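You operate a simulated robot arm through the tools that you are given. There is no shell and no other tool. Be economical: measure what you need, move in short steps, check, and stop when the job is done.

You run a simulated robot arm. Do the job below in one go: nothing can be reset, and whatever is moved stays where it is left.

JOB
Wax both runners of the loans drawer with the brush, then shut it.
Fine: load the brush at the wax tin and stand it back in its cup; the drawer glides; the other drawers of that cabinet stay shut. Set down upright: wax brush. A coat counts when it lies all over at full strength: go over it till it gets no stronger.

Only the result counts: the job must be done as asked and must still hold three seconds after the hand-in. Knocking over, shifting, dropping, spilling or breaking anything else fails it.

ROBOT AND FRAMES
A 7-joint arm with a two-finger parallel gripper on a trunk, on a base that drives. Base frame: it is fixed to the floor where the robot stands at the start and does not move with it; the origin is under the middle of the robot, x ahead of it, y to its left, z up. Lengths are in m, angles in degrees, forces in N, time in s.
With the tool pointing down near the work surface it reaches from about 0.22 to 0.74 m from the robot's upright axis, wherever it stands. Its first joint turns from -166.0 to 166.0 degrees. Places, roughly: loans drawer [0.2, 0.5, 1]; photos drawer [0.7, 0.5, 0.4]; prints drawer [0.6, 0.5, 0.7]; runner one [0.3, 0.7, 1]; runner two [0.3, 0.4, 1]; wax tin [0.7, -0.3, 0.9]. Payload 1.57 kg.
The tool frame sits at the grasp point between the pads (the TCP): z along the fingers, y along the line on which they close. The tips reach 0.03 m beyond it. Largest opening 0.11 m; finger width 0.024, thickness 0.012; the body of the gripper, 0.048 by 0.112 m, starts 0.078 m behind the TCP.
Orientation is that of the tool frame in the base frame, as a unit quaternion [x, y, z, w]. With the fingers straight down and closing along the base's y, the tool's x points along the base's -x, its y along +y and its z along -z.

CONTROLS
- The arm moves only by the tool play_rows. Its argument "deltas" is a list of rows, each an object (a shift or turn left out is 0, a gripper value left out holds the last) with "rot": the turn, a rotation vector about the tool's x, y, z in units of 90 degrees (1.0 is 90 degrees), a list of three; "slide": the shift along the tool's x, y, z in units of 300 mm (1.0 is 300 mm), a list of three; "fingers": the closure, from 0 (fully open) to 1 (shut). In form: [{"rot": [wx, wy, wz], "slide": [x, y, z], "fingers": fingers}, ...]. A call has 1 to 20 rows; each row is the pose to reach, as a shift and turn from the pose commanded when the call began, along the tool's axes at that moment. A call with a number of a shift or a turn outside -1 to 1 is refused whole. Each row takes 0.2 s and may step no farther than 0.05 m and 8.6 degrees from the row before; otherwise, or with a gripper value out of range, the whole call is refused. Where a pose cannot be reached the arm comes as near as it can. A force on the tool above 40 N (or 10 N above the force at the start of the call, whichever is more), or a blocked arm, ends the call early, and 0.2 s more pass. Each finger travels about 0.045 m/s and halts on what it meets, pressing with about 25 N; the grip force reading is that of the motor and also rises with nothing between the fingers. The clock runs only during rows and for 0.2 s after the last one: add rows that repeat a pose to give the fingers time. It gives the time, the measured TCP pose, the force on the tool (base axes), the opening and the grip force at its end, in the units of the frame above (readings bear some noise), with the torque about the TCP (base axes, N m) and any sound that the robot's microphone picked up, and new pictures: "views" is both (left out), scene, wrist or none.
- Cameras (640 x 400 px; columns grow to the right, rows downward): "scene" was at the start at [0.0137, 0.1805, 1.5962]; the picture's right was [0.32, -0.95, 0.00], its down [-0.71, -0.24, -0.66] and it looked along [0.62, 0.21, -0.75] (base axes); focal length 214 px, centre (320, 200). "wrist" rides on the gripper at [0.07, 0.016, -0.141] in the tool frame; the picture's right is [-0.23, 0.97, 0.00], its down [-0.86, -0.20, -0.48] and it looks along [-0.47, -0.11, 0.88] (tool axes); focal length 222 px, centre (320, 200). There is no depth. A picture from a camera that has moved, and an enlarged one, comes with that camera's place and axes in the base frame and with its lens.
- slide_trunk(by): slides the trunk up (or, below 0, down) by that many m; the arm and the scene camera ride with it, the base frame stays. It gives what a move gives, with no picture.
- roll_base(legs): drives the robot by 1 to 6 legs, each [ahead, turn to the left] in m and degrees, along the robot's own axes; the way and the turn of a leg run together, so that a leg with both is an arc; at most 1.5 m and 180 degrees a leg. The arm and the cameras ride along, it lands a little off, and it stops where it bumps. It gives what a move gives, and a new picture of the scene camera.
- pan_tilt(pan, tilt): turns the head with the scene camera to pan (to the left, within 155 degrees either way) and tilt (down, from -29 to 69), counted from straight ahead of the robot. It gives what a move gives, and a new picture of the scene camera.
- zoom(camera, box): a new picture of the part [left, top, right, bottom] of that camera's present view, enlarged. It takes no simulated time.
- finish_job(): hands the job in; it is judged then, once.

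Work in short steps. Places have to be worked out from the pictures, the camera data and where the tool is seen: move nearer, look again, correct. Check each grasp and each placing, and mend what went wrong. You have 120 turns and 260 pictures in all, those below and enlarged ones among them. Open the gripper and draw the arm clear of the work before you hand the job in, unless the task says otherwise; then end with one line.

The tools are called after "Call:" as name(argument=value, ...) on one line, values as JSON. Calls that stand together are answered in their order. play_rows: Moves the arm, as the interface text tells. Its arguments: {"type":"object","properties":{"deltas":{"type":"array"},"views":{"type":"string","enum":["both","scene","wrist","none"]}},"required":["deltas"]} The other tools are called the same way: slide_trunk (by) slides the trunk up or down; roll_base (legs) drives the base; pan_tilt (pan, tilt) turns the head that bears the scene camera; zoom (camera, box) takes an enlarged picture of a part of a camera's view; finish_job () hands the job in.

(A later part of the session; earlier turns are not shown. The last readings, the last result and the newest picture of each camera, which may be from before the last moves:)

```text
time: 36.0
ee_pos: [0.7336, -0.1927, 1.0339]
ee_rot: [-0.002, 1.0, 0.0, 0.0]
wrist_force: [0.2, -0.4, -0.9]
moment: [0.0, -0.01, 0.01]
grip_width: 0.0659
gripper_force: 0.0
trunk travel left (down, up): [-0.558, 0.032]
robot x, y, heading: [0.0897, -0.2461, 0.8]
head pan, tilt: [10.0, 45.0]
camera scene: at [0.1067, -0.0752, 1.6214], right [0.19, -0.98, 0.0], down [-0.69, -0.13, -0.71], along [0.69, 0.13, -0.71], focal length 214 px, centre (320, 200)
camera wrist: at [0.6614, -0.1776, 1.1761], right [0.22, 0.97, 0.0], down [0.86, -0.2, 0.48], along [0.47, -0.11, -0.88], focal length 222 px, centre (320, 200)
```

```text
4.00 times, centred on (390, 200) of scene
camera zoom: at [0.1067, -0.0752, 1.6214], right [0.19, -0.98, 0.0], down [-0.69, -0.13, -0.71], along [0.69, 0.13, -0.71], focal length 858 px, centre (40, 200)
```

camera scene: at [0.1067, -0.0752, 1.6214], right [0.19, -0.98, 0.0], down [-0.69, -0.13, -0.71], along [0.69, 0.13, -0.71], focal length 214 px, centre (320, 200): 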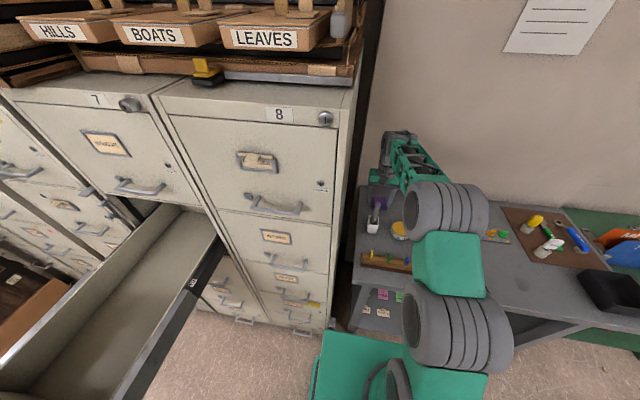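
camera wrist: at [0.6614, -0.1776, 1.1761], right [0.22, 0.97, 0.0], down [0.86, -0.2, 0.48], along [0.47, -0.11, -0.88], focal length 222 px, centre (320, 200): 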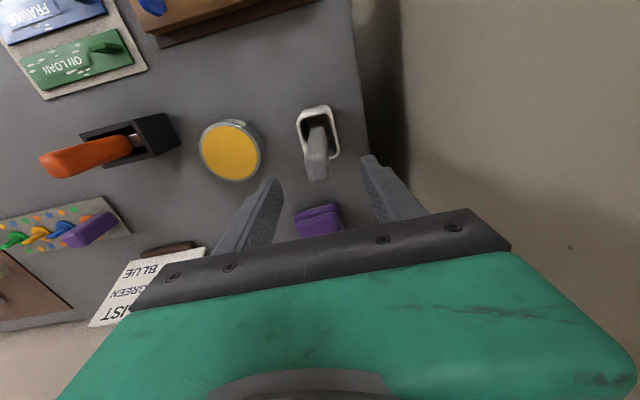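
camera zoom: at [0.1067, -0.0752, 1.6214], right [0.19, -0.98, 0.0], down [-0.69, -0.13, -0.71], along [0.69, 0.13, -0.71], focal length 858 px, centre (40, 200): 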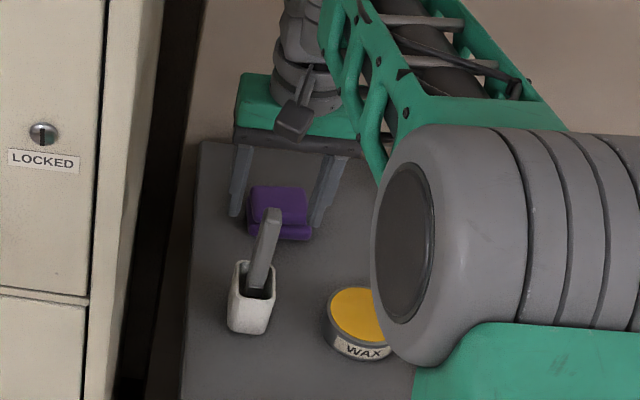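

The handle's centre comes out at about (0.721, -0.194). I correct x, go down to z 0.962 and close on it.

Call:
play_rows(deltas=[{"slide": [0.042, -0.004, 0.04]}, {"slide": [0.042, -0.004, 0.12]}, {"slide": [0.042, -0.004, 0.2]}, {"slide": [0.042, -0.004, 0.24]}, {"slide": [0.042, -0.004, 0.24]}, {"slide": [0.042, -0.004, 0.24], "fingers": 1}, {"slide": [0.042, -0.004, 0.24], "fingers": 1}, {"slide": [0.042, -0.004, 0.24], "fingers": 1}, {"slide": [0.042, -0.004, 0.24], "fingers": 1}], views="both")

Call:
zoom(camera="scene", box=[350, 150, 430, 250])

```text
time: 38.0
ee_pos: [0.7177, -0.1935, 0.9631]
ee_rot: [-0.002, 1.0, 0.0, 0.0]
wrist_force: [-0.1, 0.7, 0.3]
moment: [-0.02, -0.04, -0.02]
grip_width: 0.0176
gripper_force: 23.4
trunk travel left (down, up): [-0.558, 0.032]
robot x, y, heading: [0.094, -0.2416, 1.0]
head pan, tilt: [10.0, 45.0]
camera scene: at [0.1067, -0.0752, 1.6214], right [0.19, -0.98, 0.0], down [-0.69, -0.13, -0.71], along [0.69, 0.13, -0.71], focal length 214 px, centre (320, 200)
camera wrist: at [0.6466, -0.1785, 1.1053], right [0.22, 0.97, 0.0], down [0.86, -0.2, 0.48], along [0.47, -0.11, -0.88], focal length 222 px, centre (320, 200)
```

scene: 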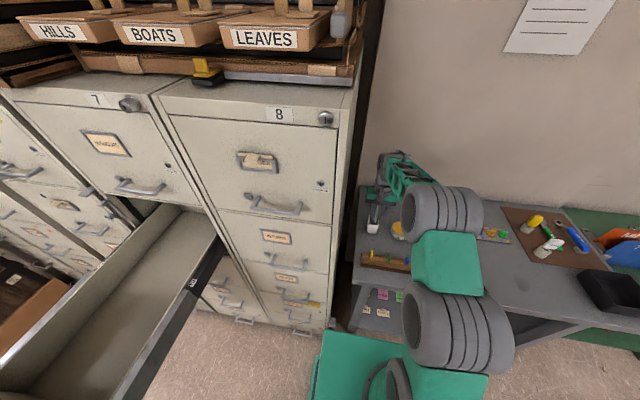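
wrist: 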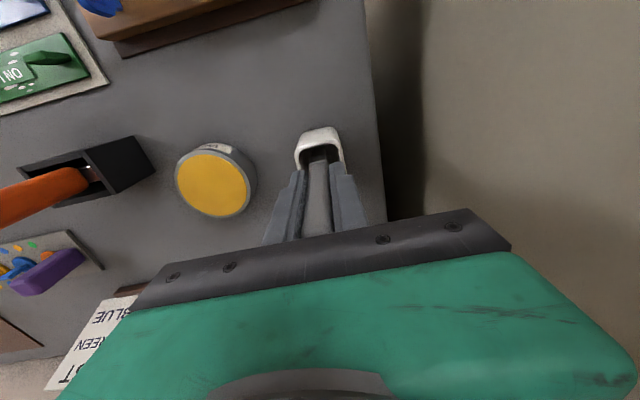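

```text
4.00 times, centred on (390, 200) of scene
camera zoom: at [0.1067, -0.0752, 1.6214], right [0.19, -0.98, 0.0], down [-0.69, -0.13, -0.71], along [0.69, 0.13, -0.71], focal length 858 px, centre (40, 200)
```

zoom: 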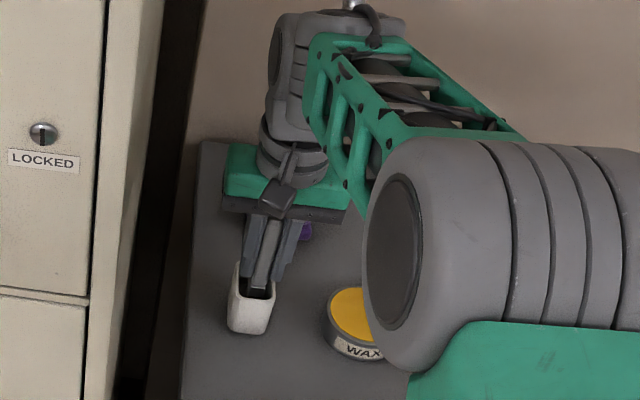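

Gripped at a width of 17.6 mm with TCP (0.718, -0.1935, 0.963), which I note for putting it back. I lift it straight up 0.12 m and look at the whole brush.

Call:
play_rows(deltas=[{"slide": [0, 0, -0.1]}, {"slide": [0, 0, -0.2]}, {"slide": [0, 0, -0.3]}, {"slide": [0, 0, -0.4]}, {"slide": [0, 0, -0.4]}], views="both")

Call:
zoom(camera="scene", box=[350, 140, 430, 240])

Call:
zoom(camera="wrist", box=[160, 80, 400, 240])

```text
time: 39.1
ee_pos: [0.7167, -0.194, 1.0849]
ee_rot: [-0.001, 1.0, -0.001, 0.0]
wrist_force: [-0.1, -0.5, -0.7]
moment: [-0.02, -0.03, 0.01]
grip_width: 0.0174
gripper_force: 25.0
trunk travel left (down, up): [-0.558, 0.032]
robot x, y, heading: [0.0883, -0.2453, 0.8]
head pan, tilt: [10.0, 45.0]
camera scene: at [0.1067, -0.0751, 1.6214], right [0.19, -0.98, 0.0], down [-0.69, -0.13, -0.71], along [0.69, 0.13, -0.71], focal length 214 px, centre (320, 200)
camera wrist: at [0.6458, -0.1791, 1.2251], right [0.22, 0.97, 0.0], down [0.86, -0.2, 0.48], along [0.47, -0.11, -0.88], focal length 222 px, centre (320, 200)
```

scene: 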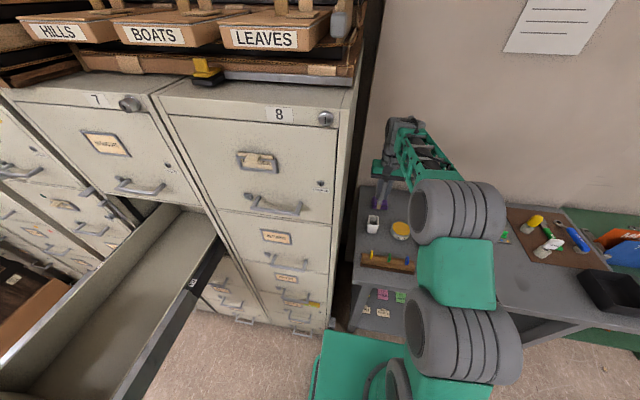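
wrist: 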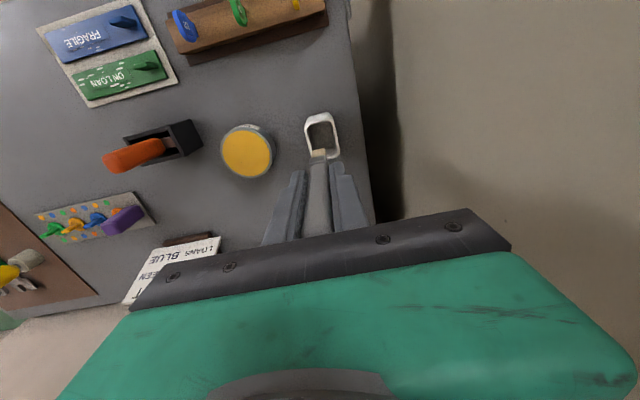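

```text
4.00 times, centred on (390, 190) of scene
camera zoom: at [0.1067, -0.0751, 1.6214], right [0.19, -0.98, 0.0], down [-0.69, -0.13, -0.71], along [0.69, 0.13, -0.71], focal length 858 px, centre (40, 240)
```

zoom: 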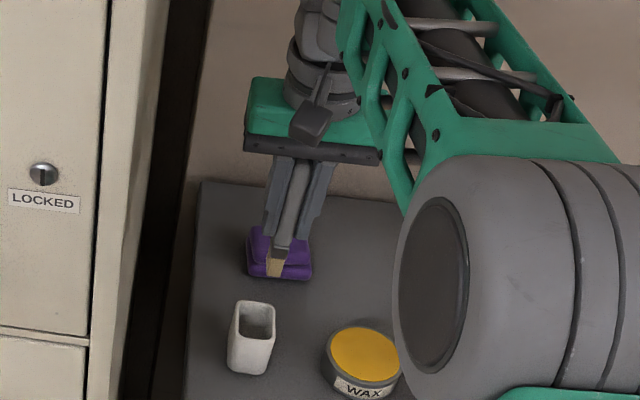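

```text
2.50 times, centred on (280, 160) of wrist
camera zoom: at [0.6458, -0.1791, 1.2251], right [0.22, 0.97, 0.0], down [0.86, -0.2, 0.48], along [0.47, -0.11, -0.88], focal length 555 px, centre (420, 300)
```

zoom: 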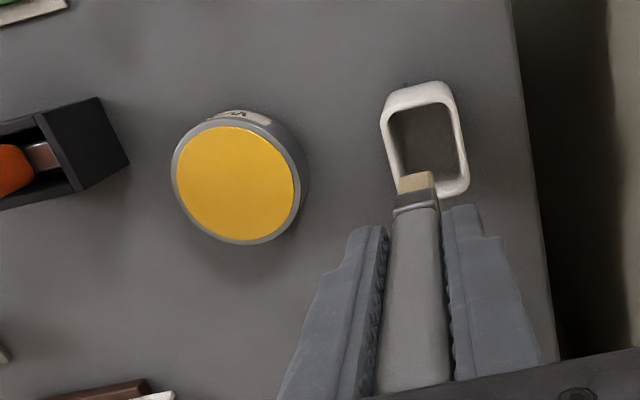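

It is a brush with tan bristles, whose tips are about 0.10 m below the TCP. The tin's centre is confirmed at (0.722, -0.314), so I move over it and go down to just above the wax.

Call:
play_rows(deltas=[{"slide": [-0.01, -0.13, 0]}, {"slide": [-0.015, -0.26, 0]}, {"slide": [-0.015, -0.4, 0]}, {"slide": [-0.015, -0.4, 0.13]}, {"slide": [-0.015, -0.4, 0.26]}, {"slide": [-0.015, -0.4, 0.26]}], views="both")

Call:
zoom(camera="wrist", box=[240, 80, 400, 240])

Call:
zoom(camera="scene", box=[360, 180, 440, 260])

```text
time: 40.5
ee_pos: [0.724, -0.3149, 1.0048]
ee_rot: [-0.002, 1.0, 0.0, 0.001]
wrist_force: [0.7, 0.0, -1.4]
moment: [-0.03, -0.03, 0.04]
grip_width: 0.0176
gripper_force: 25.1
trunk travel left (down, up): [-0.558, 0.032]
robot x, y, heading: [0.0912, -0.2432, 1.0]
head pan, tilt: [10.0, 45.0]
camera scene: at [0.1067, -0.0754, 1.6214], right [0.19, -0.98, 0.0], down [-0.69, -0.13, -0.71], along [0.69, 0.13, -0.71], focal length 214 px, centre (320, 200)
camera wrist: at [0.6523, -0.2996, 1.1469], right [0.22, 0.97, 0.0], down [0.86, -0.2, 0.48], along [0.47, -0.11, -0.88], focal length 222 px, centre (320, 200)
```

scene: 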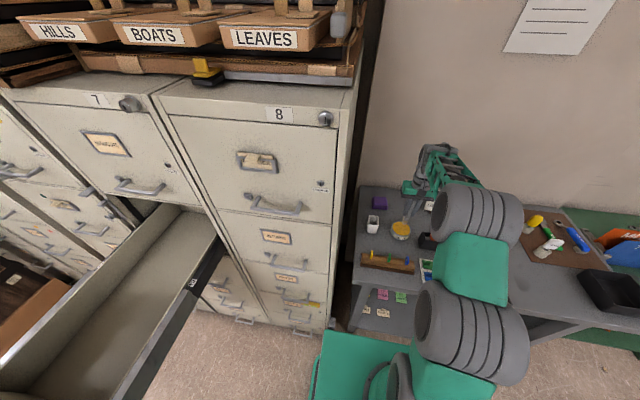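
wrist: 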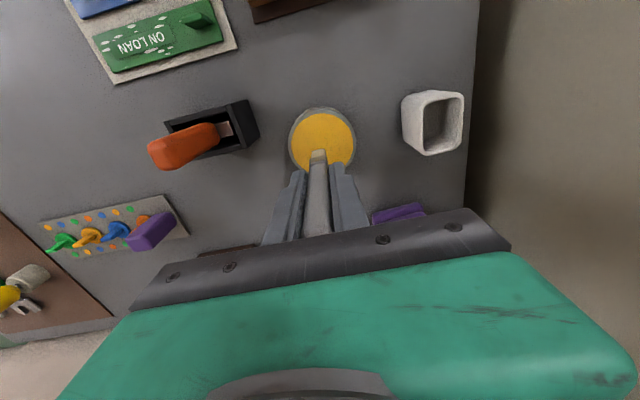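

```text
2.50 times, centred on (320, 160) of wrist
camera zoom: at [0.6523, -0.2996, 1.1469], right [0.22, 0.97, 0.0], down [0.86, -0.2, 0.48], along [0.47, -0.11, -0.88], focal length 555 px, centre (320, 300)
```

zoom: 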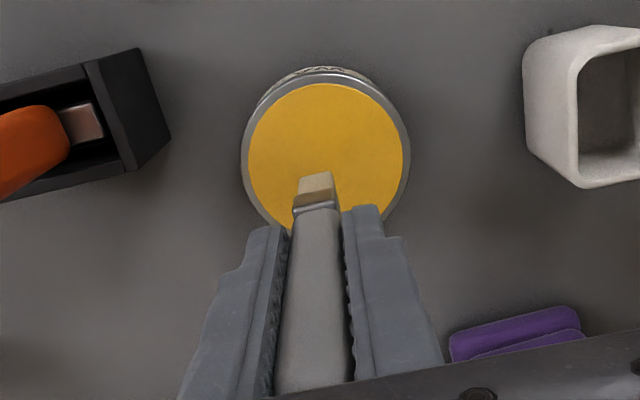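

```text
5.00 times, centred on (400, 220) of scene
camera zoom: at [0.1067, -0.0754, 1.6214], right [0.19, -0.98, 0.0], down [-0.69, -0.13, -0.71], along [0.69, 0.13, -0.71], focal length 1072 px, centre (-80, 100)
```

zoom: 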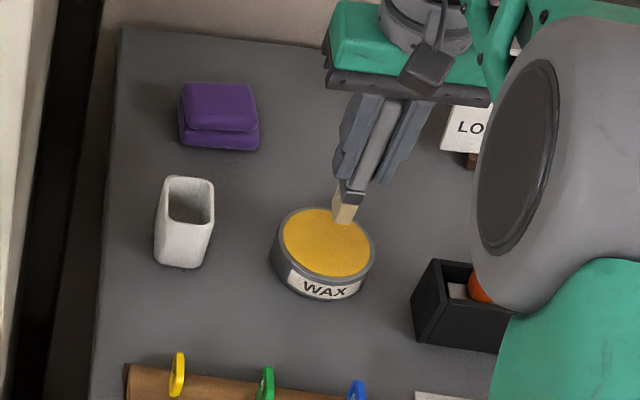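

The bristles are poised over the wax. I descend slowly by 25 mm and watch the force.

Call:
play_rows(deltas=[{"slide": [0.01, 0.01, 0.03]}, {"slide": [0.01, 0.01, 0.05]}, {"slide": [0.01, 0.01, 0.065]}, {"slide": [0.01, 0.01, 0.075]}, {"slide": [0.01, 0.01, 0.083]}], views="none")

Call:
zoom(camera="wrist", box=[240, 80, 400, 240])

```text
time: 41.8
ee_pos: [0.7199, -0.3097, 0.9806]
ee_rot: [-0.001, 1.0, 0.0, -0.001]
wrist_force: [0.8, -0.1, -0.9]
moment: [0.05, 0.02, -0.02]
grip_width: 0.0176
gripper_force: 25.1
trunk travel left (down, up): [-0.558, 0.032]
robot x, y, heading: [0.0924, -0.2423, 0.7]
head pan, tilt: [10.0, 45.0]
```

```text
2.50 times, centred on (320, 160) of wrist
camera zoom: at [0.6487, -0.2962, 1.1218], right [0.22, 0.97, 0.0], down [0.86, -0.2, 0.48], along [0.47, -0.11, -0.88], focal length 555 px, centre (320, 300)
```

zoom: 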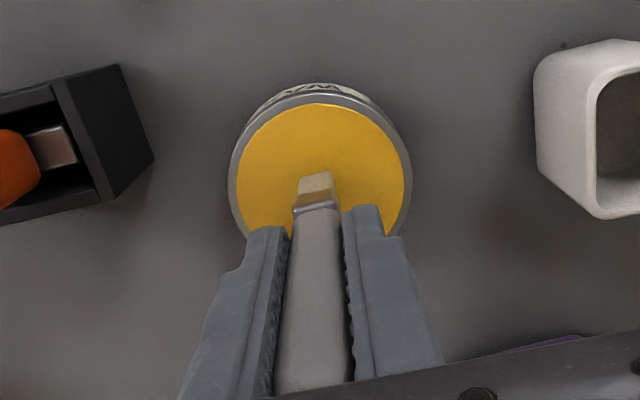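

No contact force yet. I go down another 10 mm in small steps.

Call:
play_rows(deltas=[{"slide": [0, 0, 0.01]}, {"slide": [0, 0, 0.02]}, {"slide": [0, 0, 0.027]}, {"slide": [0, 0, 0.033]}], views="none")

Call:
zoom(camera="scene", box=[360, 180, 440, 260])

```text
time: 42.8
ee_pos: [0.7216, -0.3103, 0.9732]
ee_rot: [-0.002, 1.0, 0.0, 0.002]
wrist_force: [-0.9, 1.4, 5.5]
moment: [0.09, 0.11, -0.01]
grip_width: 0.0177
gripper_force: 25.1
trunk travel left (down, up): [-0.558, 0.032]
robot x, y, heading: [0.0915, -0.2478, 0.8]
head pan, tilt: [10.0, 45.0]
```

```text
5.00 times, centred on (400, 220) of scene
camera zoom: at [0.106, -0.075, 1.6215], right [0.19, -0.98, 0.0], down [-0.69, -0.13, -0.71], along [0.69, 0.13, -0.71], focal length 1072 px, centre (-80, 100)
```

zoom: 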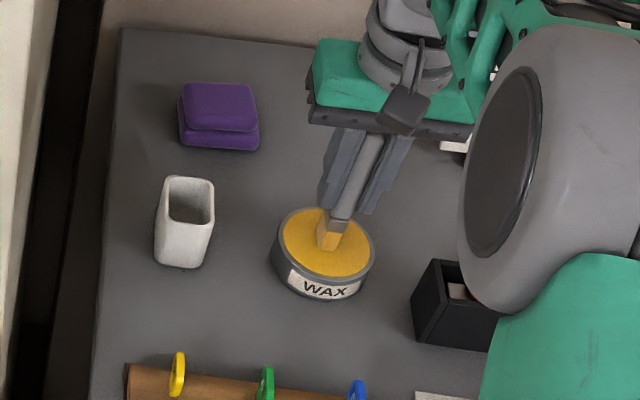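

The bristles touch the wax with 5.5 N and are turning yellow. I hold a moment, then lift and check the load.

Call:
play_rows(deltas=[{"slide": [0, 0, 0]}, {"slide": [0, 0, 0]}, {"slide": [0, 0, 0]}, {"slide": [0, 0, -0.05]}, {"slide": [0, 0, -0.15]}, {"slide": [0, 0, -0.3]}, {"slide": [0, 0, -0.4]}], views="none")

Call:
zoom(camera="scene", box=[360, 140, 440, 240])

Call:
zoom(camera="wrist", box=[260, 100, 380, 200])

```text
time: 44.4
ee_pos: [0.7204, -0.3095, 1.0889]
ee_rot: [-0.002, 1.0, 0.0, 0.001]
wrist_force: [-0.6, 0.5, -1.0]
moment: [0.03, 0.04, 0.0]
grip_width: 0.0175
gripper_force: 24.6
trunk travel left (down, up): [-0.558, 0.032]
robot x, y, heading: [0.0915, -0.2469, 0.7]
head pan, tilt: [10.0, 45.0]
```

```text
4.00 times, centred on (400, 190) of scene
camera zoom: at [0.1065, -0.0751, 1.6213], right [0.19, -0.98, 0.0], down [-0.69, -0.13, -0.71], along [0.69, 0.13, -0.71], focal length 858 px, centre (0, 240)
```

zoom: 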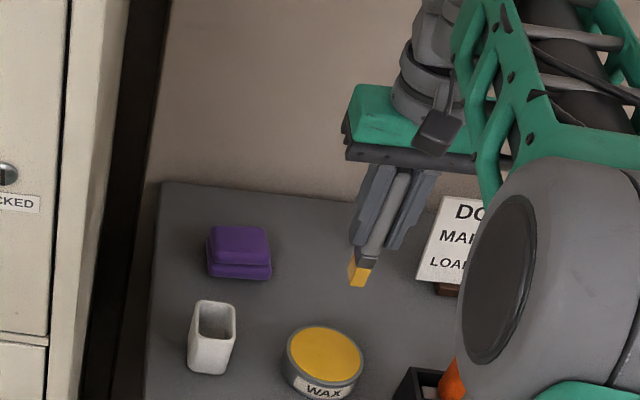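

```text
4.00 times, centred on (320, 150) of wrist
camera zoom: at [0.6495, -0.2946, 1.2301], right [0.22, 0.97, 0.0], down [0.86, -0.2, 0.48], along [0.47, -0.11, -0.88], focal length 888 px, centre (320, 400)
```

zoom: 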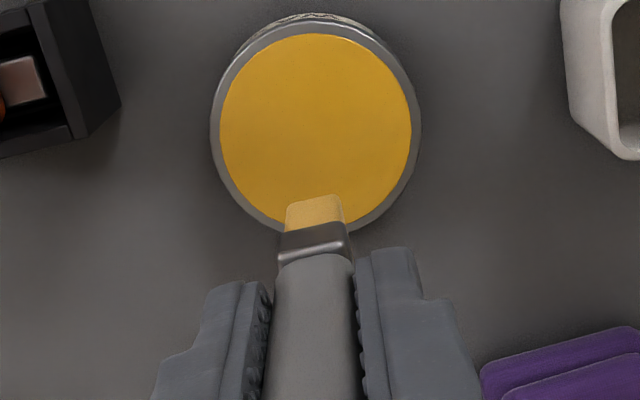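

The bristles are loaded with wax, and their tips are about 0.097 m below the TCP. I draw the arm back and up, clear of the table, before driving to the drawer.

Call:
play_rows(deltas=[{"slide": [0, 0, -0.14]}, {"slide": [0.08, 0, -0.28]}, {"slide": [0.2, 0, -0.38]}, {"slide": [0.33, 0, -0.45]}, {"slide": [0.46, 0, -0.52]}, {"slide": [0.59, 0, -0.6]}, {"slide": [0.72, 0, -0.67]}, {"slide": [0.85, 0, -0.7]}, {"slide": [0.95, 0, -0.7]}, {"slide": [0.95, 0, -0.7]}], views="scene")

```text
time: 46.5
ee_pos: [0.4362, -0.31, 1.2997]
ee_rot: [-0.002, 1.0, -0.001, 0.0]
wrist_force: [-0.1, -0.7, -1.2]
moment: [0.04, -0.01, 0.02]
grip_width: 0.0176
gripper_force: 25.6
trunk travel left (down, up): [-0.558, 0.032]
robot x, y, heading: [0.0882, -0.2438, 0.8]
head pan, tilt: [10.0, 45.0]
camera scene: at [0.1067, -0.0752, 1.6214], right [0.19, -0.98, 0.0], down [-0.69, -0.13, -0.71], along [0.69, 0.13, -0.71], focal length 214 px, centre (320, 200)
```

scene: 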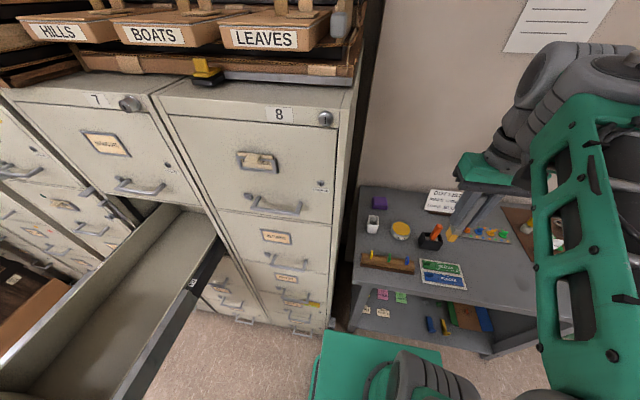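

The arm is retracted. Now I drive: back, turn left 60 degrees and ahead, to stand beside the open drawer.

Call:
roll_base(legs=[[-0.28, 0], [0, 60], [0.33, 0]])

Call:
play_rows(deltas=[{"slide": [0, 0, 0]}], views="wrist")

```text
time: 53.0
ee_pos: [0.1919, 0.3135, 1.2998]
ee_rot: [-0.509, 0.861, 0.0, 0.0]
wrist_force: [1.0, -0.1, -1.4]
moment: [-0.01, 0.02, 0.01]
grip_width: 0.0176
gripper_force: 24.9
trunk travel left (down, up): [-0.558, 0.032]
robot x, y, heading: [-0.0352, 0.0398, 61.8]
head pan, tilt: [10.0, 45.0]
camera scene: at [-0.1741, 0.1397, 1.6214], right [0.95, -0.31, 0.0], down [-0.22, -0.67, -0.71], along [0.22, 0.67, -0.71], focal length 214 px, centre (320, 200)
```

scene: 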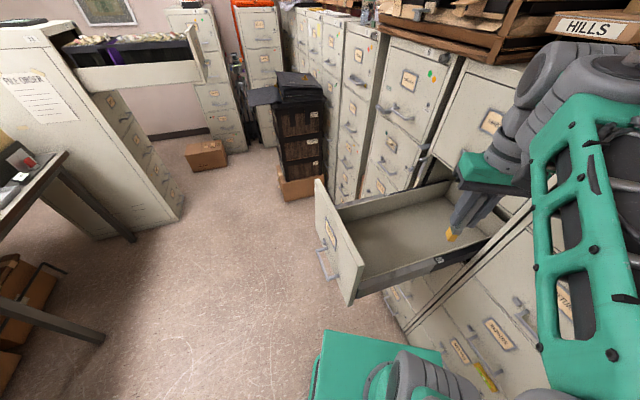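

```text
time: 53.4
ee_pos: [0.1908, 0.3134, 1.2995]
ee_rot: [-0.509, 0.861, -0.001, 0.0]
wrist_force: [-0.2, -0.1, -0.5]
moment: [-0.01, 0.0, -0.02]
grip_width: 0.0178
gripper_force: 24.6
trunk travel left (down, up): [-0.558, 0.032]
robot x, y, heading: [-0.0349, 0.0386, 61.7]
head pan, tilt: [10.0, 45.0]
camera wrist: at [0.1416, 0.2587, 1.4414], right [-0.74, 0.67, 0.0], down [0.59, 0.65, 0.48], along [0.32, 0.36, -0.88], focal length 222 px, centre (320, 200)
```

wrist: 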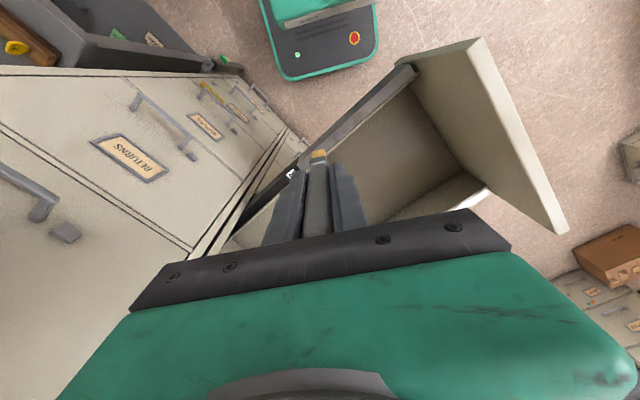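

Call:
zoom(camera="scene", box=[300, 150, 540, 310])

Call:
zoom(camera="wrist", box=[200, 40, 440, 220])

```text
2.50 times, centred on (420, 230) of scene
camera zoom: at [-0.1744, 0.1391, 1.6214], right [0.95, -0.31, 0.0], down [-0.22, -0.67, -0.71], along [0.22, 0.67, -0.71], focal length 536 px, centre (70, 125)
```

zoom: 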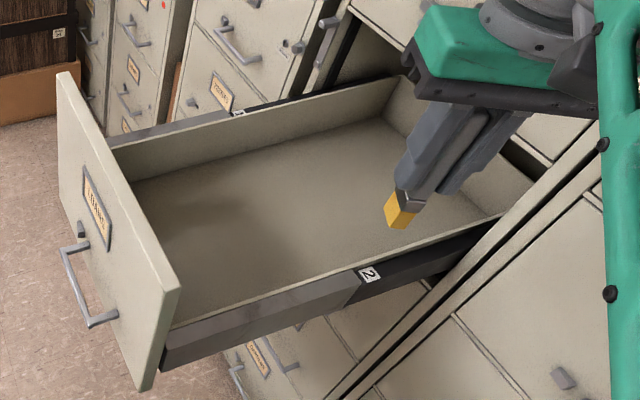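

```text
2.22 times, centred on (320, 130) of wrist
camera zoom: at [0.1416, 0.2587, 1.4414], right [-0.74, 0.67, 0.0], down [0.59, 0.65, 0.48], along [0.32, 0.36, -0.88], focal length 494 px, centre (320, 356)
```

zoom: 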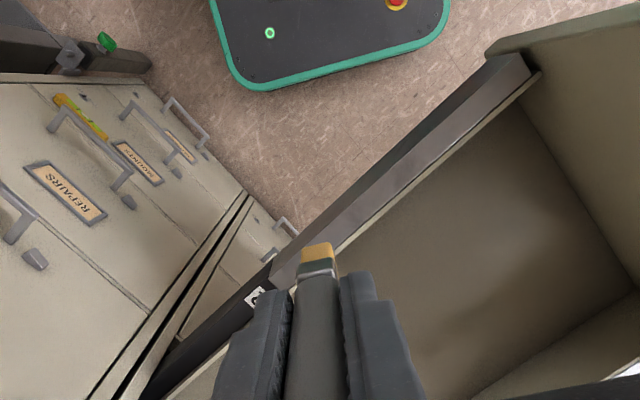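

The label "2" is at about (0.313, 0.356, 0.98). The rail has a grey front part and a black rear part, so I enlarge it to see which surface wants waxing.

Call:
zoom(camera="scene", box=[355, 225, 505, 305])

Call:
zoom(camera="scene", box=[330, 165, 460, 245])

Call:
zoom(camera="wrist", box=[240, 50, 420, 170])

```text
4.27 times, centred on (430, 265) of scene
camera zoom: at [-0.1744, 0.1391, 1.6214], right [0.95, -0.31, 0.0], down [-0.22, -0.67, -0.71], along [0.22, 0.67, -0.71], focal length 915 px, centre (-149, -77)
```

zoom: 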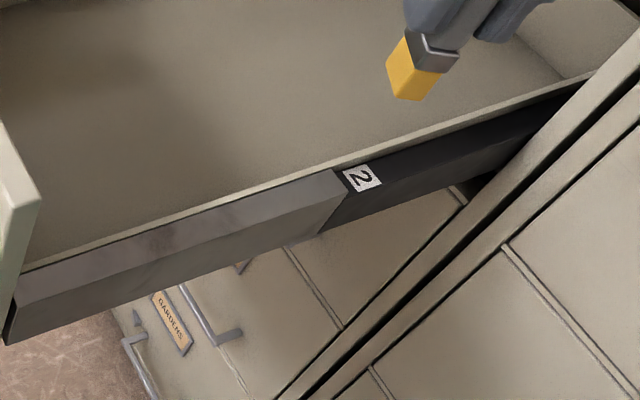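

```text
4.92 times, centred on (395, 205) of scene
camera zoom: at [-0.1744, 0.1391, 1.6214], right [0.95, -0.31, 0.0], down [-0.22, -0.67, -0.71], along [0.22, 0.67, -0.71], focal length 1056 px, centre (-49, 175)
```

zoom: 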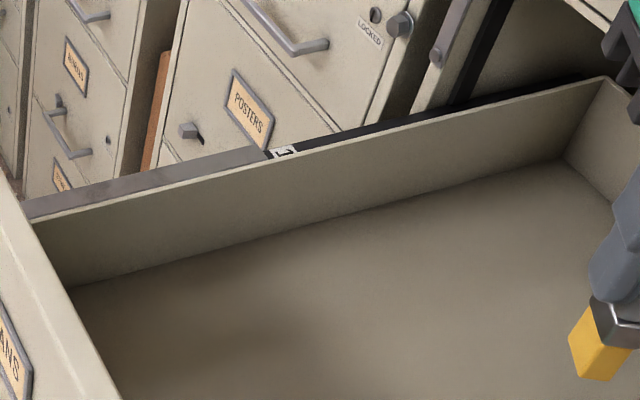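

```text
3.33 times, centred on (330, 110) of wrist
camera zoom: at [0.1416, 0.2587, 1.4414], right [-0.74, 0.67, 0.0], down [0.59, 0.65, 0.48], along [0.32, 0.36, -0.88], focal length 740 px, centre (287, 500)
```

zoom: 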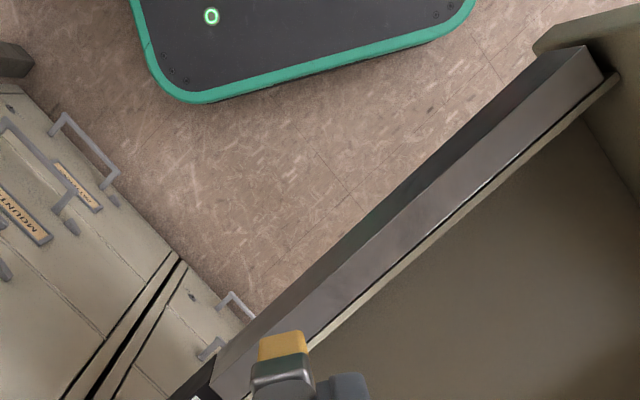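

The grey metal part between the front panel and the label looks like the runner: its top face spans roughly x 0.02 to 0.29 at y 0.36, z 0.985. I turn the tool so the fingers close along y and bring the brush over runner two for a closer look.

Call:
play_rows(deltas=[{"slide": [-0.01, 0.02, 0.02], "rot": [0, 0, 0.086]}, {"slide": [-0.02, 0.05, 0.04], "rot": [0, 0, 0.172]}, {"slide": [-0.03, 0.07, 0.06], "rot": [0, 0, 0.258]}, {"slide": [-0.04, 0.1, 0.08], "rot": [0, 0, 0.344]}, {"slide": [-0.05, 0.12, 0.1], "rot": [0, 0, 0.43]}, {"slide": [-0.06, 0.15, 0.12], "rot": [0, 0, 0.515]}, {"slide": [-0.07, 0.18, 0.14], "rot": [0, 0, 0.6]}, {"slide": [-0.073, 0.194, 0.167], "rot": [0, 0, 0.68]}, {"slide": [-0.073, 0.194, 0.167], "rot": [0, 0, 0.68]}], views="both")

Call:
zoom(camera="wrist", box=[200, 0, 440, 220])

```text
time: 55.4
ee_pos: [0.1514, 0.3603, 1.2504]
ee_rot: [0.001, 1.0, 0.0, 0.0]
wrist_force: [0.0, 0.6, 0.0]
moment: [-0.04, 0.0, -0.03]
grip_width: 0.0176
gripper_force: 25.4
trunk travel left (down, up): [-0.558, 0.032]
robot x, y, heading: [-0.0376, 0.0419, 61.9]
head pan, tilt: [10.0, 45.0]
camera scene: at [-0.1744, 0.1391, 1.6214], right [0.95, -0.31, 0.0], down [-0.22, -0.67, -0.71], along [0.22, 0.67, -0.71], focal length 214 px, centre (320, 200)
camera wrist: at [0.0796, 0.3759, 1.3918], right [0.23, 0.97, 0.0], down [0.85, -0.2, 0.48], along [0.47, -0.11, -0.88], focal length 222 px, centre (320, 200)
```

scene: 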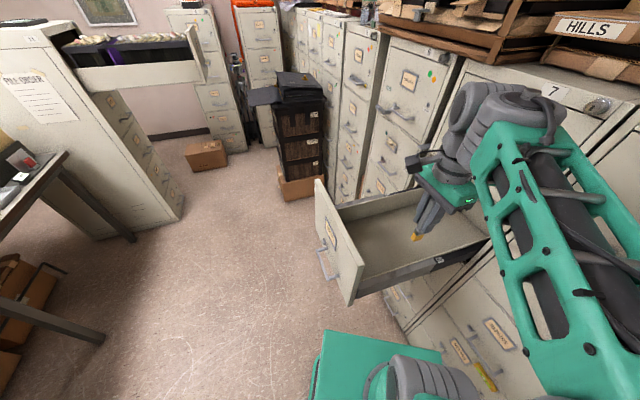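
wrist: 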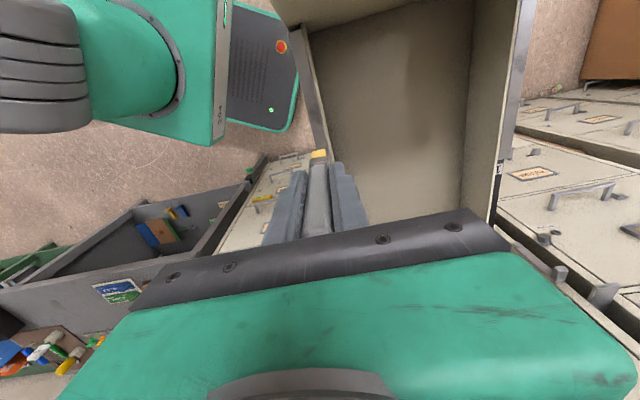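

```text
1.82 times, centred on (320, 110) of wrist
camera zoom: at [0.0796, 0.3759, 1.3918], right [0.23, 0.97, 0.0], down [0.85, -0.2, 0.48], along [0.47, -0.11, -0.88], focal length 404 px, centre (320, 364)
```

zoom: 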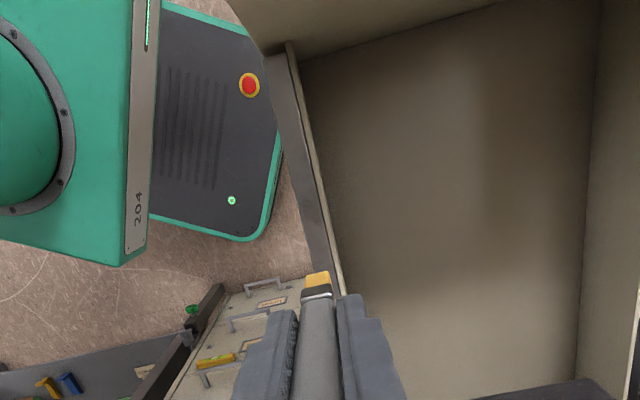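

The runner's top face spans about y 0.348 to 0.367. I lower the brush over its middle to just above the face.

Call:
play_rows(deltas=[{"slide": [0, -0.004, 0.15]}, {"slide": [0, -0.004, 0.3]}, {"slide": [0, -0.004, 0.42]}, {"slide": [0, -0.004, 0.5]}, {"slide": [0, -0.004, 0.5]}], views="wrist")

Call:
zoom(camera="wrist", box=[240, 50, 400, 190])

Call:
zoom(camera="scene", box=[335, 200, 495, 300])

```text
time: 56.6
ee_pos: [0.1489, 0.3588, 1.0991]
ee_rot: [0.0, 1.0, 0.0, 0.0]
wrist_force: [-0.3, -0.4, -0.5]
moment: [0.0, -0.04, 0.0]
grip_width: 0.0175
gripper_force: 24.8
trunk travel left (down, up): [-0.558, 0.032]
robot x, y, heading: [-0.0342, 0.0422, 62.0]
head pan, tilt: [10.0, 45.0]
camera wrist: at [0.0785, 0.3735, 1.2412], right [0.23, 0.97, 0.0], down [0.85, -0.2, 0.48], along [0.47, -0.11, -0.88], focal length 222 px, centre (320, 200)
```

wrist: 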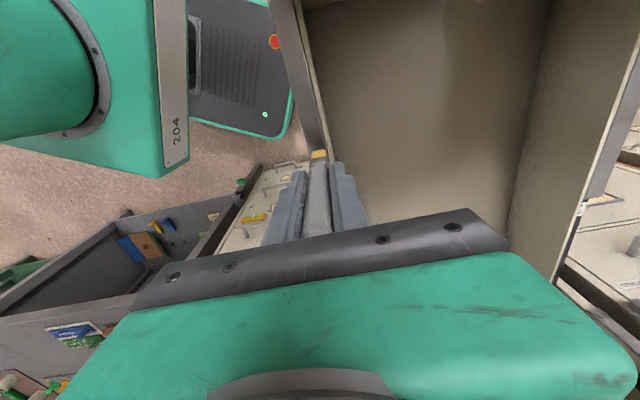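

```text
2.86 times, centred on (320, 120) of wrist
camera zoom: at [0.0785, 0.3735, 1.2412], right [0.23, 0.97, 0.0], down [0.85, -0.2, 0.48], along [0.47, -0.11, -0.88], focal length 635 px, centre (320, 429)
```

zoom: 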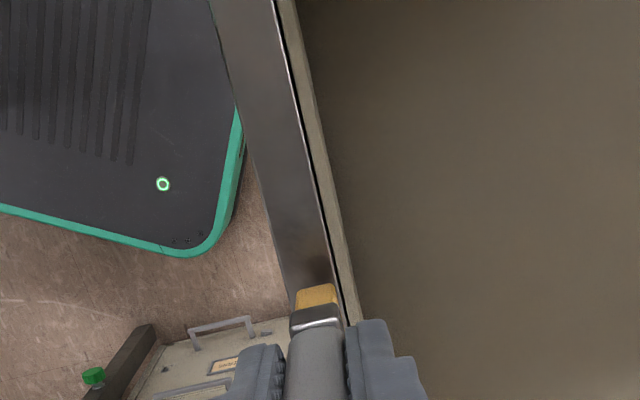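

```text
4.00 times, centred on (415, 250) of scene
camera zoom: at [-0.1744, 0.1392, 1.6214], right [0.95, -0.31, 0.0], down [-0.22, -0.67, -0.71], along [0.22, 0.67, -0.71], focal length 858 px, centre (-60, 0)
```

zoom: 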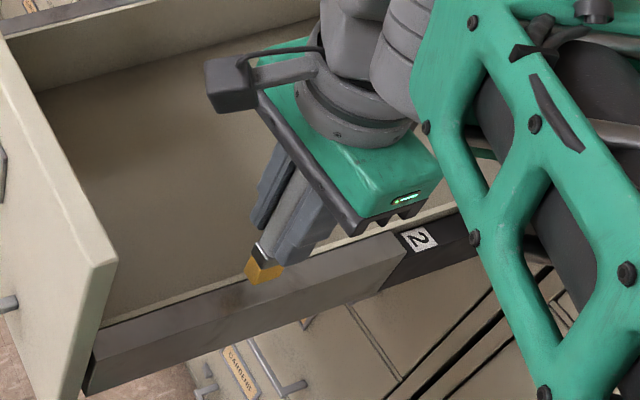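

The brush sits about 5 mm too far inwards relative to the rail's middle. I shift it and go down in small steps to feel the rail.

Call:
play_rows(deltas=[{"slide": [0, -0.016, 0.01]}, {"slide": [0, -0.016, 0.03]}, {"slide": [0, -0.016, 0.045]}, {"slide": [0, -0.016, 0.057]}, {"slide": [0, -0.016, 0.067]}], views="none")

Call:
zoom(camera="wrist", box=[240, 50, 400, 190])

Call:
zoom(camera="scene", box=[355, 220, 455, 300])

```text
time: 57.8
ee_pos: [0.1512, 0.3553, 1.0799]
ee_rot: [0.0, 1.0, -0.001, 0.0]
wrist_force: [0.0, 0.0, -0.6]
moment: [-0.01, -0.03, -0.01]
grip_width: 0.0177
gripper_force: 24.7
trunk travel left (down, up): [-0.558, 0.032]
robot x, y, heading: [-0.0347, 0.0428, 62.1]
head pan, tilt: [10.0, 45.0]
```

```text
2.86 times, centred on (320, 120) of wrist
camera zoom: at [0.0798, 0.3694, 1.2213], right [0.23, 0.97, 0.0], down [0.85, -0.2, 0.48], along [0.47, -0.11, -0.88], focal length 635 px, centre (320, 429)
```

zoom: 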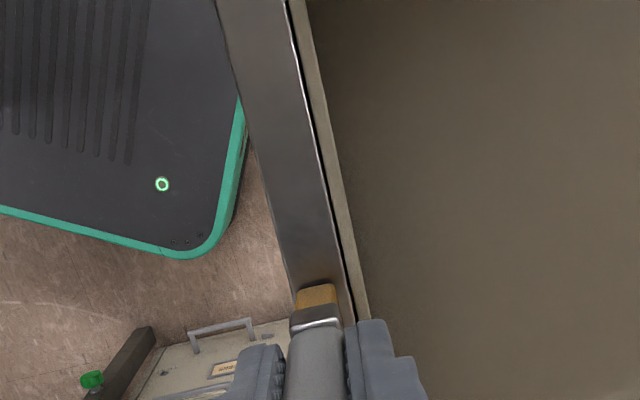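

```text
5.00 times, centred on (405, 260) of scene
camera zoom: at [-0.1744, 0.1392, 1.6214], right [0.95, -0.31, 0.0], down [-0.22, -0.67, -0.71], along [0.22, 0.67, -0.71], focal length 1072 px, centre (-105, -100)
```

zoom: 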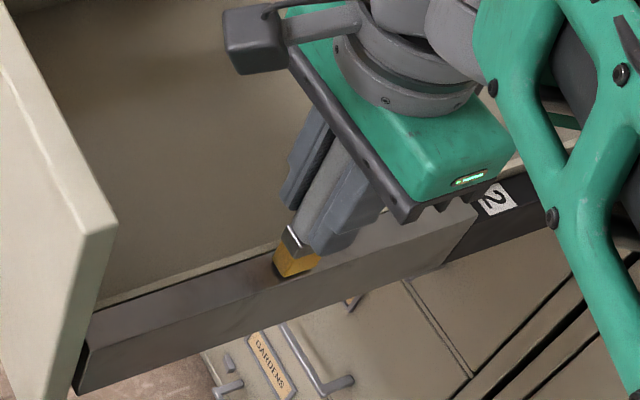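

The bristles are almost on the rail and centred. I go down another 7 mm in small steps.

Call:
play_rows(deltas=[{"slide": [0, 0, 0.008]}, {"slide": [0, 0, 0.016]}, {"slide": [0, 0, 0.024]}], views="none")

Call:
zoom(camera="scene", box=[355, 220, 455, 300])

```text
time: 58.6
ee_pos: [0.1505, 0.3547, 1.0729]
ee_rot: [0.0, 1.0, 0.002, 0.001]
wrist_force: [1.7, -2.1, 19.3]
moment: [-0.16, -0.07, -0.03]
grip_width: 0.0177
gripper_force: 25.4
trunk travel left (down, up): [-0.558, 0.032]
robot x, y, heading: [-0.0328, 0.0392, 62.0]
head pan, tilt: [10.0, 45.0]
```

```text
5.00 times, centred on (405, 260) of scene
camera zoom: at [-0.1748, 0.1377, 1.6217], right [0.95, -0.31, 0.0], down [-0.22, -0.67, -0.71], along [0.22, 0.67, -0.71], focal length 1072 px, centre (-105, -100)
```

zoom: 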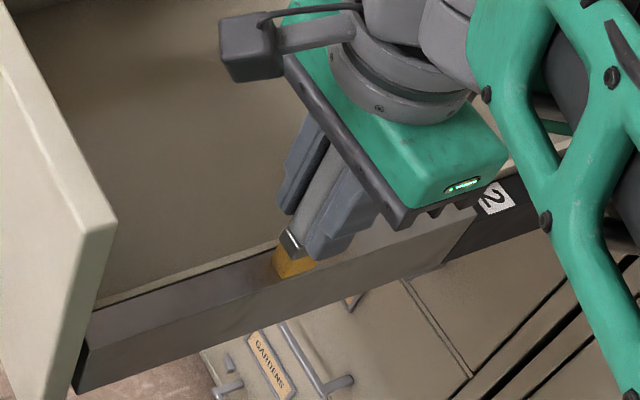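

Contact gives 19 N, which is too much. I rise 3 mm for a light touch and make a short test stroke of 5 cm toward the front panel and back.

Call:
play_rows(deltas=[{"slide": [0, 0, -0.009]}, {"slide": [0, 0, -0.009]}, {"slide": [0.06, 0, -0.009]}, {"slide": [0.12, 0, -0.009]}, {"slide": [0.18, 0, -0.009]}, {"slide": [0.18, 0, -0.009]}], views="none")

Call:
zoom(camera="scene", box=[335, 220, 455, 300])

Call:
zoom(camera="wrist", box=[240, 50, 400, 190])

```text
time: 60.0
ee_pos: [0.0955, 0.3548, 1.0747]
ee_rot: [0.0, 1.0, -0.001, 0.0]
wrist_force: [0.6, 0.9, -0.9]
moment: [0.04, 0.03, 0.0]
grip_width: 0.0176
gripper_force: 25.4
trunk travel left (down, up): [-0.558, 0.032]
robot x, y, heading: [-0.0344, 0.04, 61.7]
head pan, tilt: [10.0, 45.0]
```

```text
5.00 times, centred on (395, 260) of scene
camera zoom: at [-0.1745, 0.1391, 1.6214], right [0.95, -0.31, 0.0], down [-0.22, -0.67, -0.71], along [0.22, 0.67, -0.71], focal length 1072 px, centre (-55, -100)
```

zoom: 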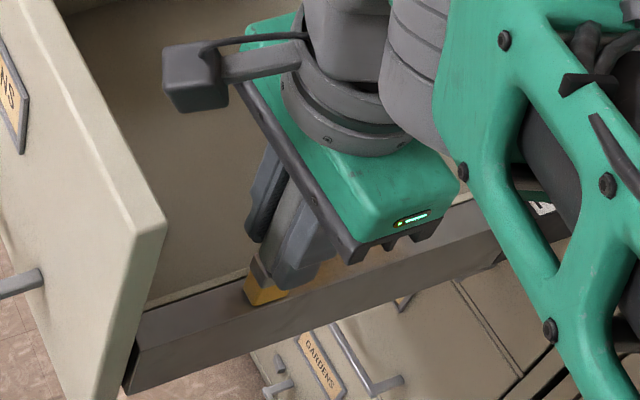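

```text
2.86 times, centred on (320, 120) of wrist
camera zoom: at [0.0246, 0.369, 1.2167], right [0.23, 0.97, 0.0], down [0.85, -0.2, 0.48], along [0.47, -0.11, -0.88], focal length 635 px, centre (320, 429)
```

zoom: 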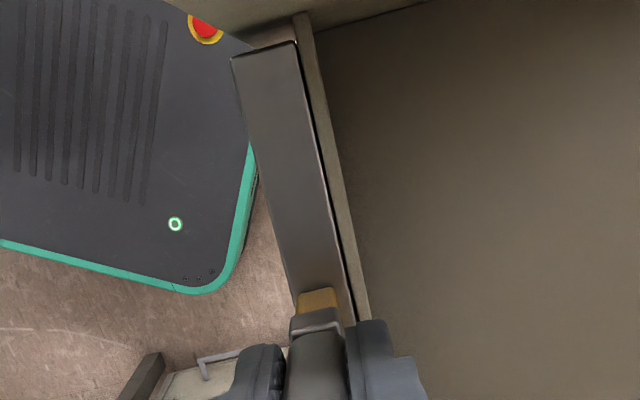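

Behind the brush the rail shows an orange tint, so the grey face takes the wax. I press 1.5 mm lower and stroke to the front end, then look.

Call:
play_rows(deltas=[{"slide": [0, 0, 0.006]}, {"slide": [0.08, 0, 0.006]}, {"slide": [0.16, 0, 0.006]}, {"slide": [0.24, 0, 0.006]}, {"slide": [0.24, 0, 0.006]}], views="none")

Call:
zoom(camera="scene", box=[325, 220, 465, 310])

Call:
zoom(camera="wrist", box=[240, 80, 400, 220])

```text
time: 61.2
ee_pos: [0.0243, 0.3545, 1.0738]
ee_rot: [0.0, 1.0, 0.0, 0.001]
wrist_force: [8.7, -1.2, 17.1]
moment: [-0.09, 1.01, 0.06]
grip_width: 0.0176
gripper_force: 24.8
trunk travel left (down, up): [-0.558, 0.032]
robot x, y, heading: [-0.0355, 0.0406, 61.6]
head pan, tilt: [10.0, 45.0]
```

```text
4.44 times, centred on (395, 265) of scene
camera zoom: at [-0.1729, 0.1383, 1.6217], right [0.95, -0.31, 0.0], down [-0.22, -0.67, -0.71], along [0.22, 0.67, -0.71], focal length 953 px, centre (-13, -89)
```

zoom: 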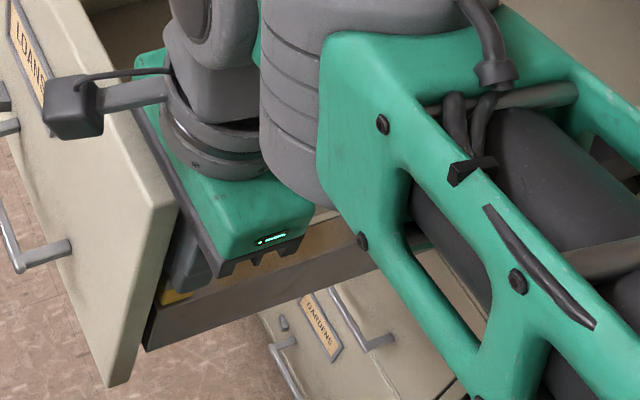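

```text
2.86 times, centred on (320, 150) of wrist
camera zoom: at [-0.0468, 0.369, 1.2158], right [0.23, 0.97, 0.0], down [0.86, -0.2, 0.48], along [0.47, -0.11, -0.88], focal length 635 px, centre (320, 343)
```

zoom: 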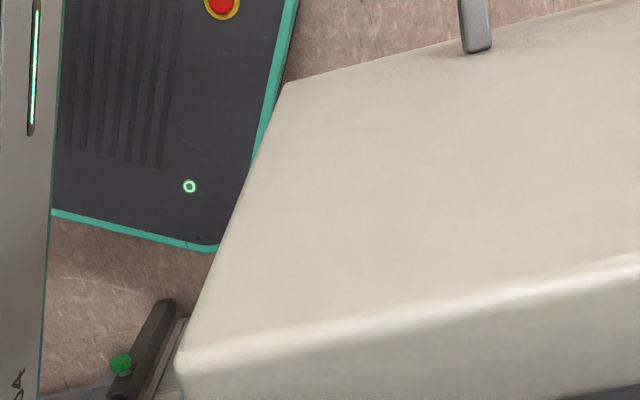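

That is brush friction, with a tan trail left behind. I ease the pressure a little and stroke the whole length toward the label.

Call:
play_rows(deltas=[{"slide": [0, 0, -0.002]}, {"slide": [-0.08, 0, -0.002]}, {"slide": [-0.16, 0, -0.002]}, {"slide": [-0.24, 0, -0.002]}, {"slide": [-0.32, 0, -0.002]}, {"slide": [-0.4, 0, -0.002]}, {"slide": [-0.48, 0, -0.002]}, {"slide": [-0.56, 0, -0.002]}, {"slide": [-0.64, 0, -0.002]}, {"slide": [-0.72, 0, -0.002]}, {"slide": [-0.8, 0, -0.002]}], views="wrist")

Call:
zoom(camera="wrist", box=[240, 50, 400, 190])

Call:
zoom(camera="scene", box=[325, 220, 465, 310])

```text
time: 63.6
ee_pos: [0.2656, 0.3563, 1.0753]
ee_rot: [0.0, 1.0, 0.0, 0.0]
wrist_force: [-0.2, 0.5, -0.1]
moment: [0.01, 0.01, -0.04]
grip_width: 0.0174
gripper_force: 24.8
trunk travel left (down, up): [-0.558, 0.032]
robot x, y, heading: [-0.038, 0.0442, 61.9]
head pan, tilt: [10.0, 45.0]
camera wrist: at [0.1939, 0.3705, 1.2162], right [0.23, 0.97, 0.0], down [0.86, -0.2, 0.48], along [0.47, -0.11, -0.88], focal length 222 px, centre (320, 200)
```

wrist: 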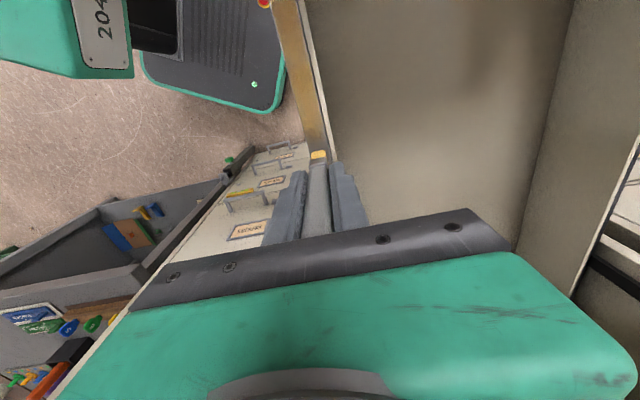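

```text
2.86 times, centred on (320, 120) of wrist
camera zoom: at [0.1939, 0.3705, 1.2162], right [0.23, 0.97, 0.0], down [0.86, -0.2, 0.48], along [0.47, -0.11, -0.88], focal length 635 px, centre (320, 429)
```

zoom: 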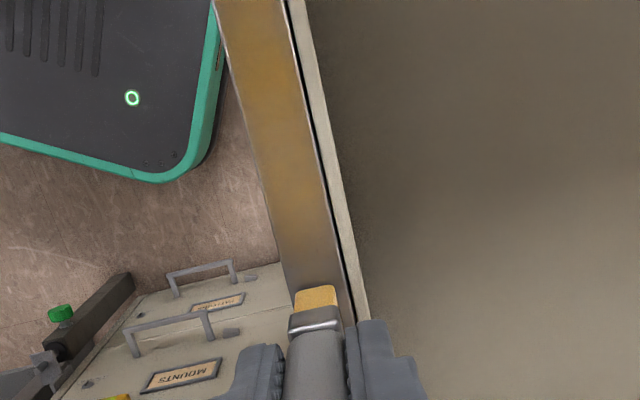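

```text
4.44 times, centred on (395, 265) of scene
camera zoom: at [-0.174, 0.1393, 1.6214], right [0.95, -0.31, 0.0], down [-0.22, -0.67, -0.71], along [0.22, 0.67, -0.71], focal length 953 px, centre (-13, -89)
```

zoom: 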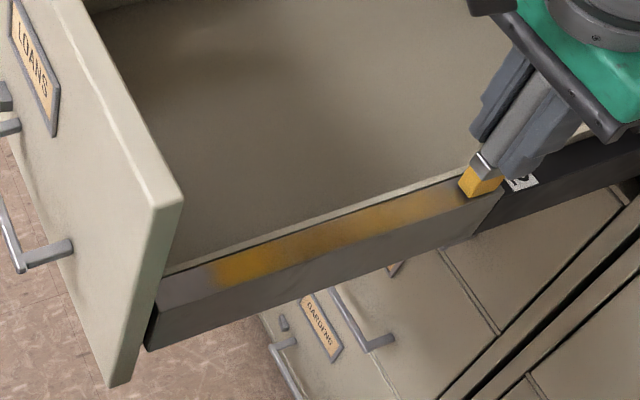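

The coat lies well in the middle, but the front end and the last part near the label are thin. I enlarge to see the front end.

Call:
zoom(camera="scene", box=[350, 250, 440, 300])

Call:
zoom(camera="wrist", box=[260, 0, 360, 80])

```text
7.11 times, centred on (395, 275) of scene
camera zoom: at [-0.174, 0.1393, 1.6214], right [0.95, -0.31, 0.0], down [-0.22, -0.67, -0.71], along [0.22, 0.67, -0.71], focal length 1525 px, centre (-213, -333)
```

zoom: 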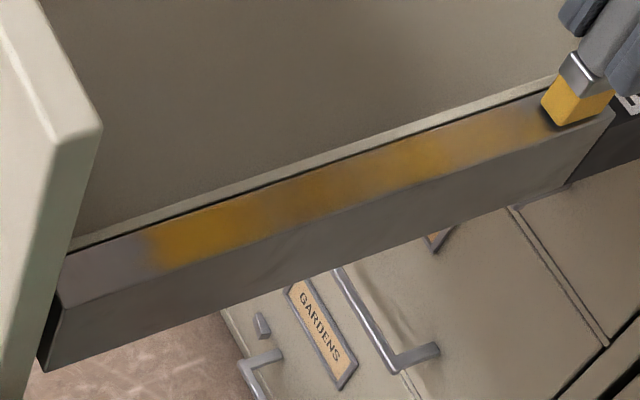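

```text
5.00 times, centred on (310, 40) of wrist
camera zoom: at [0.1939, 0.3705, 1.2162], right [0.23, 0.97, 0.0], down [0.86, -0.2, 0.48], along [0.47, -0.11, -0.88], focal length 1111 px, centre (370, 1000)
```

zoom: 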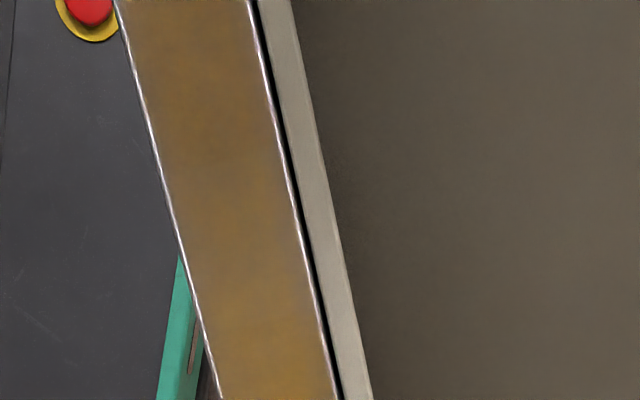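

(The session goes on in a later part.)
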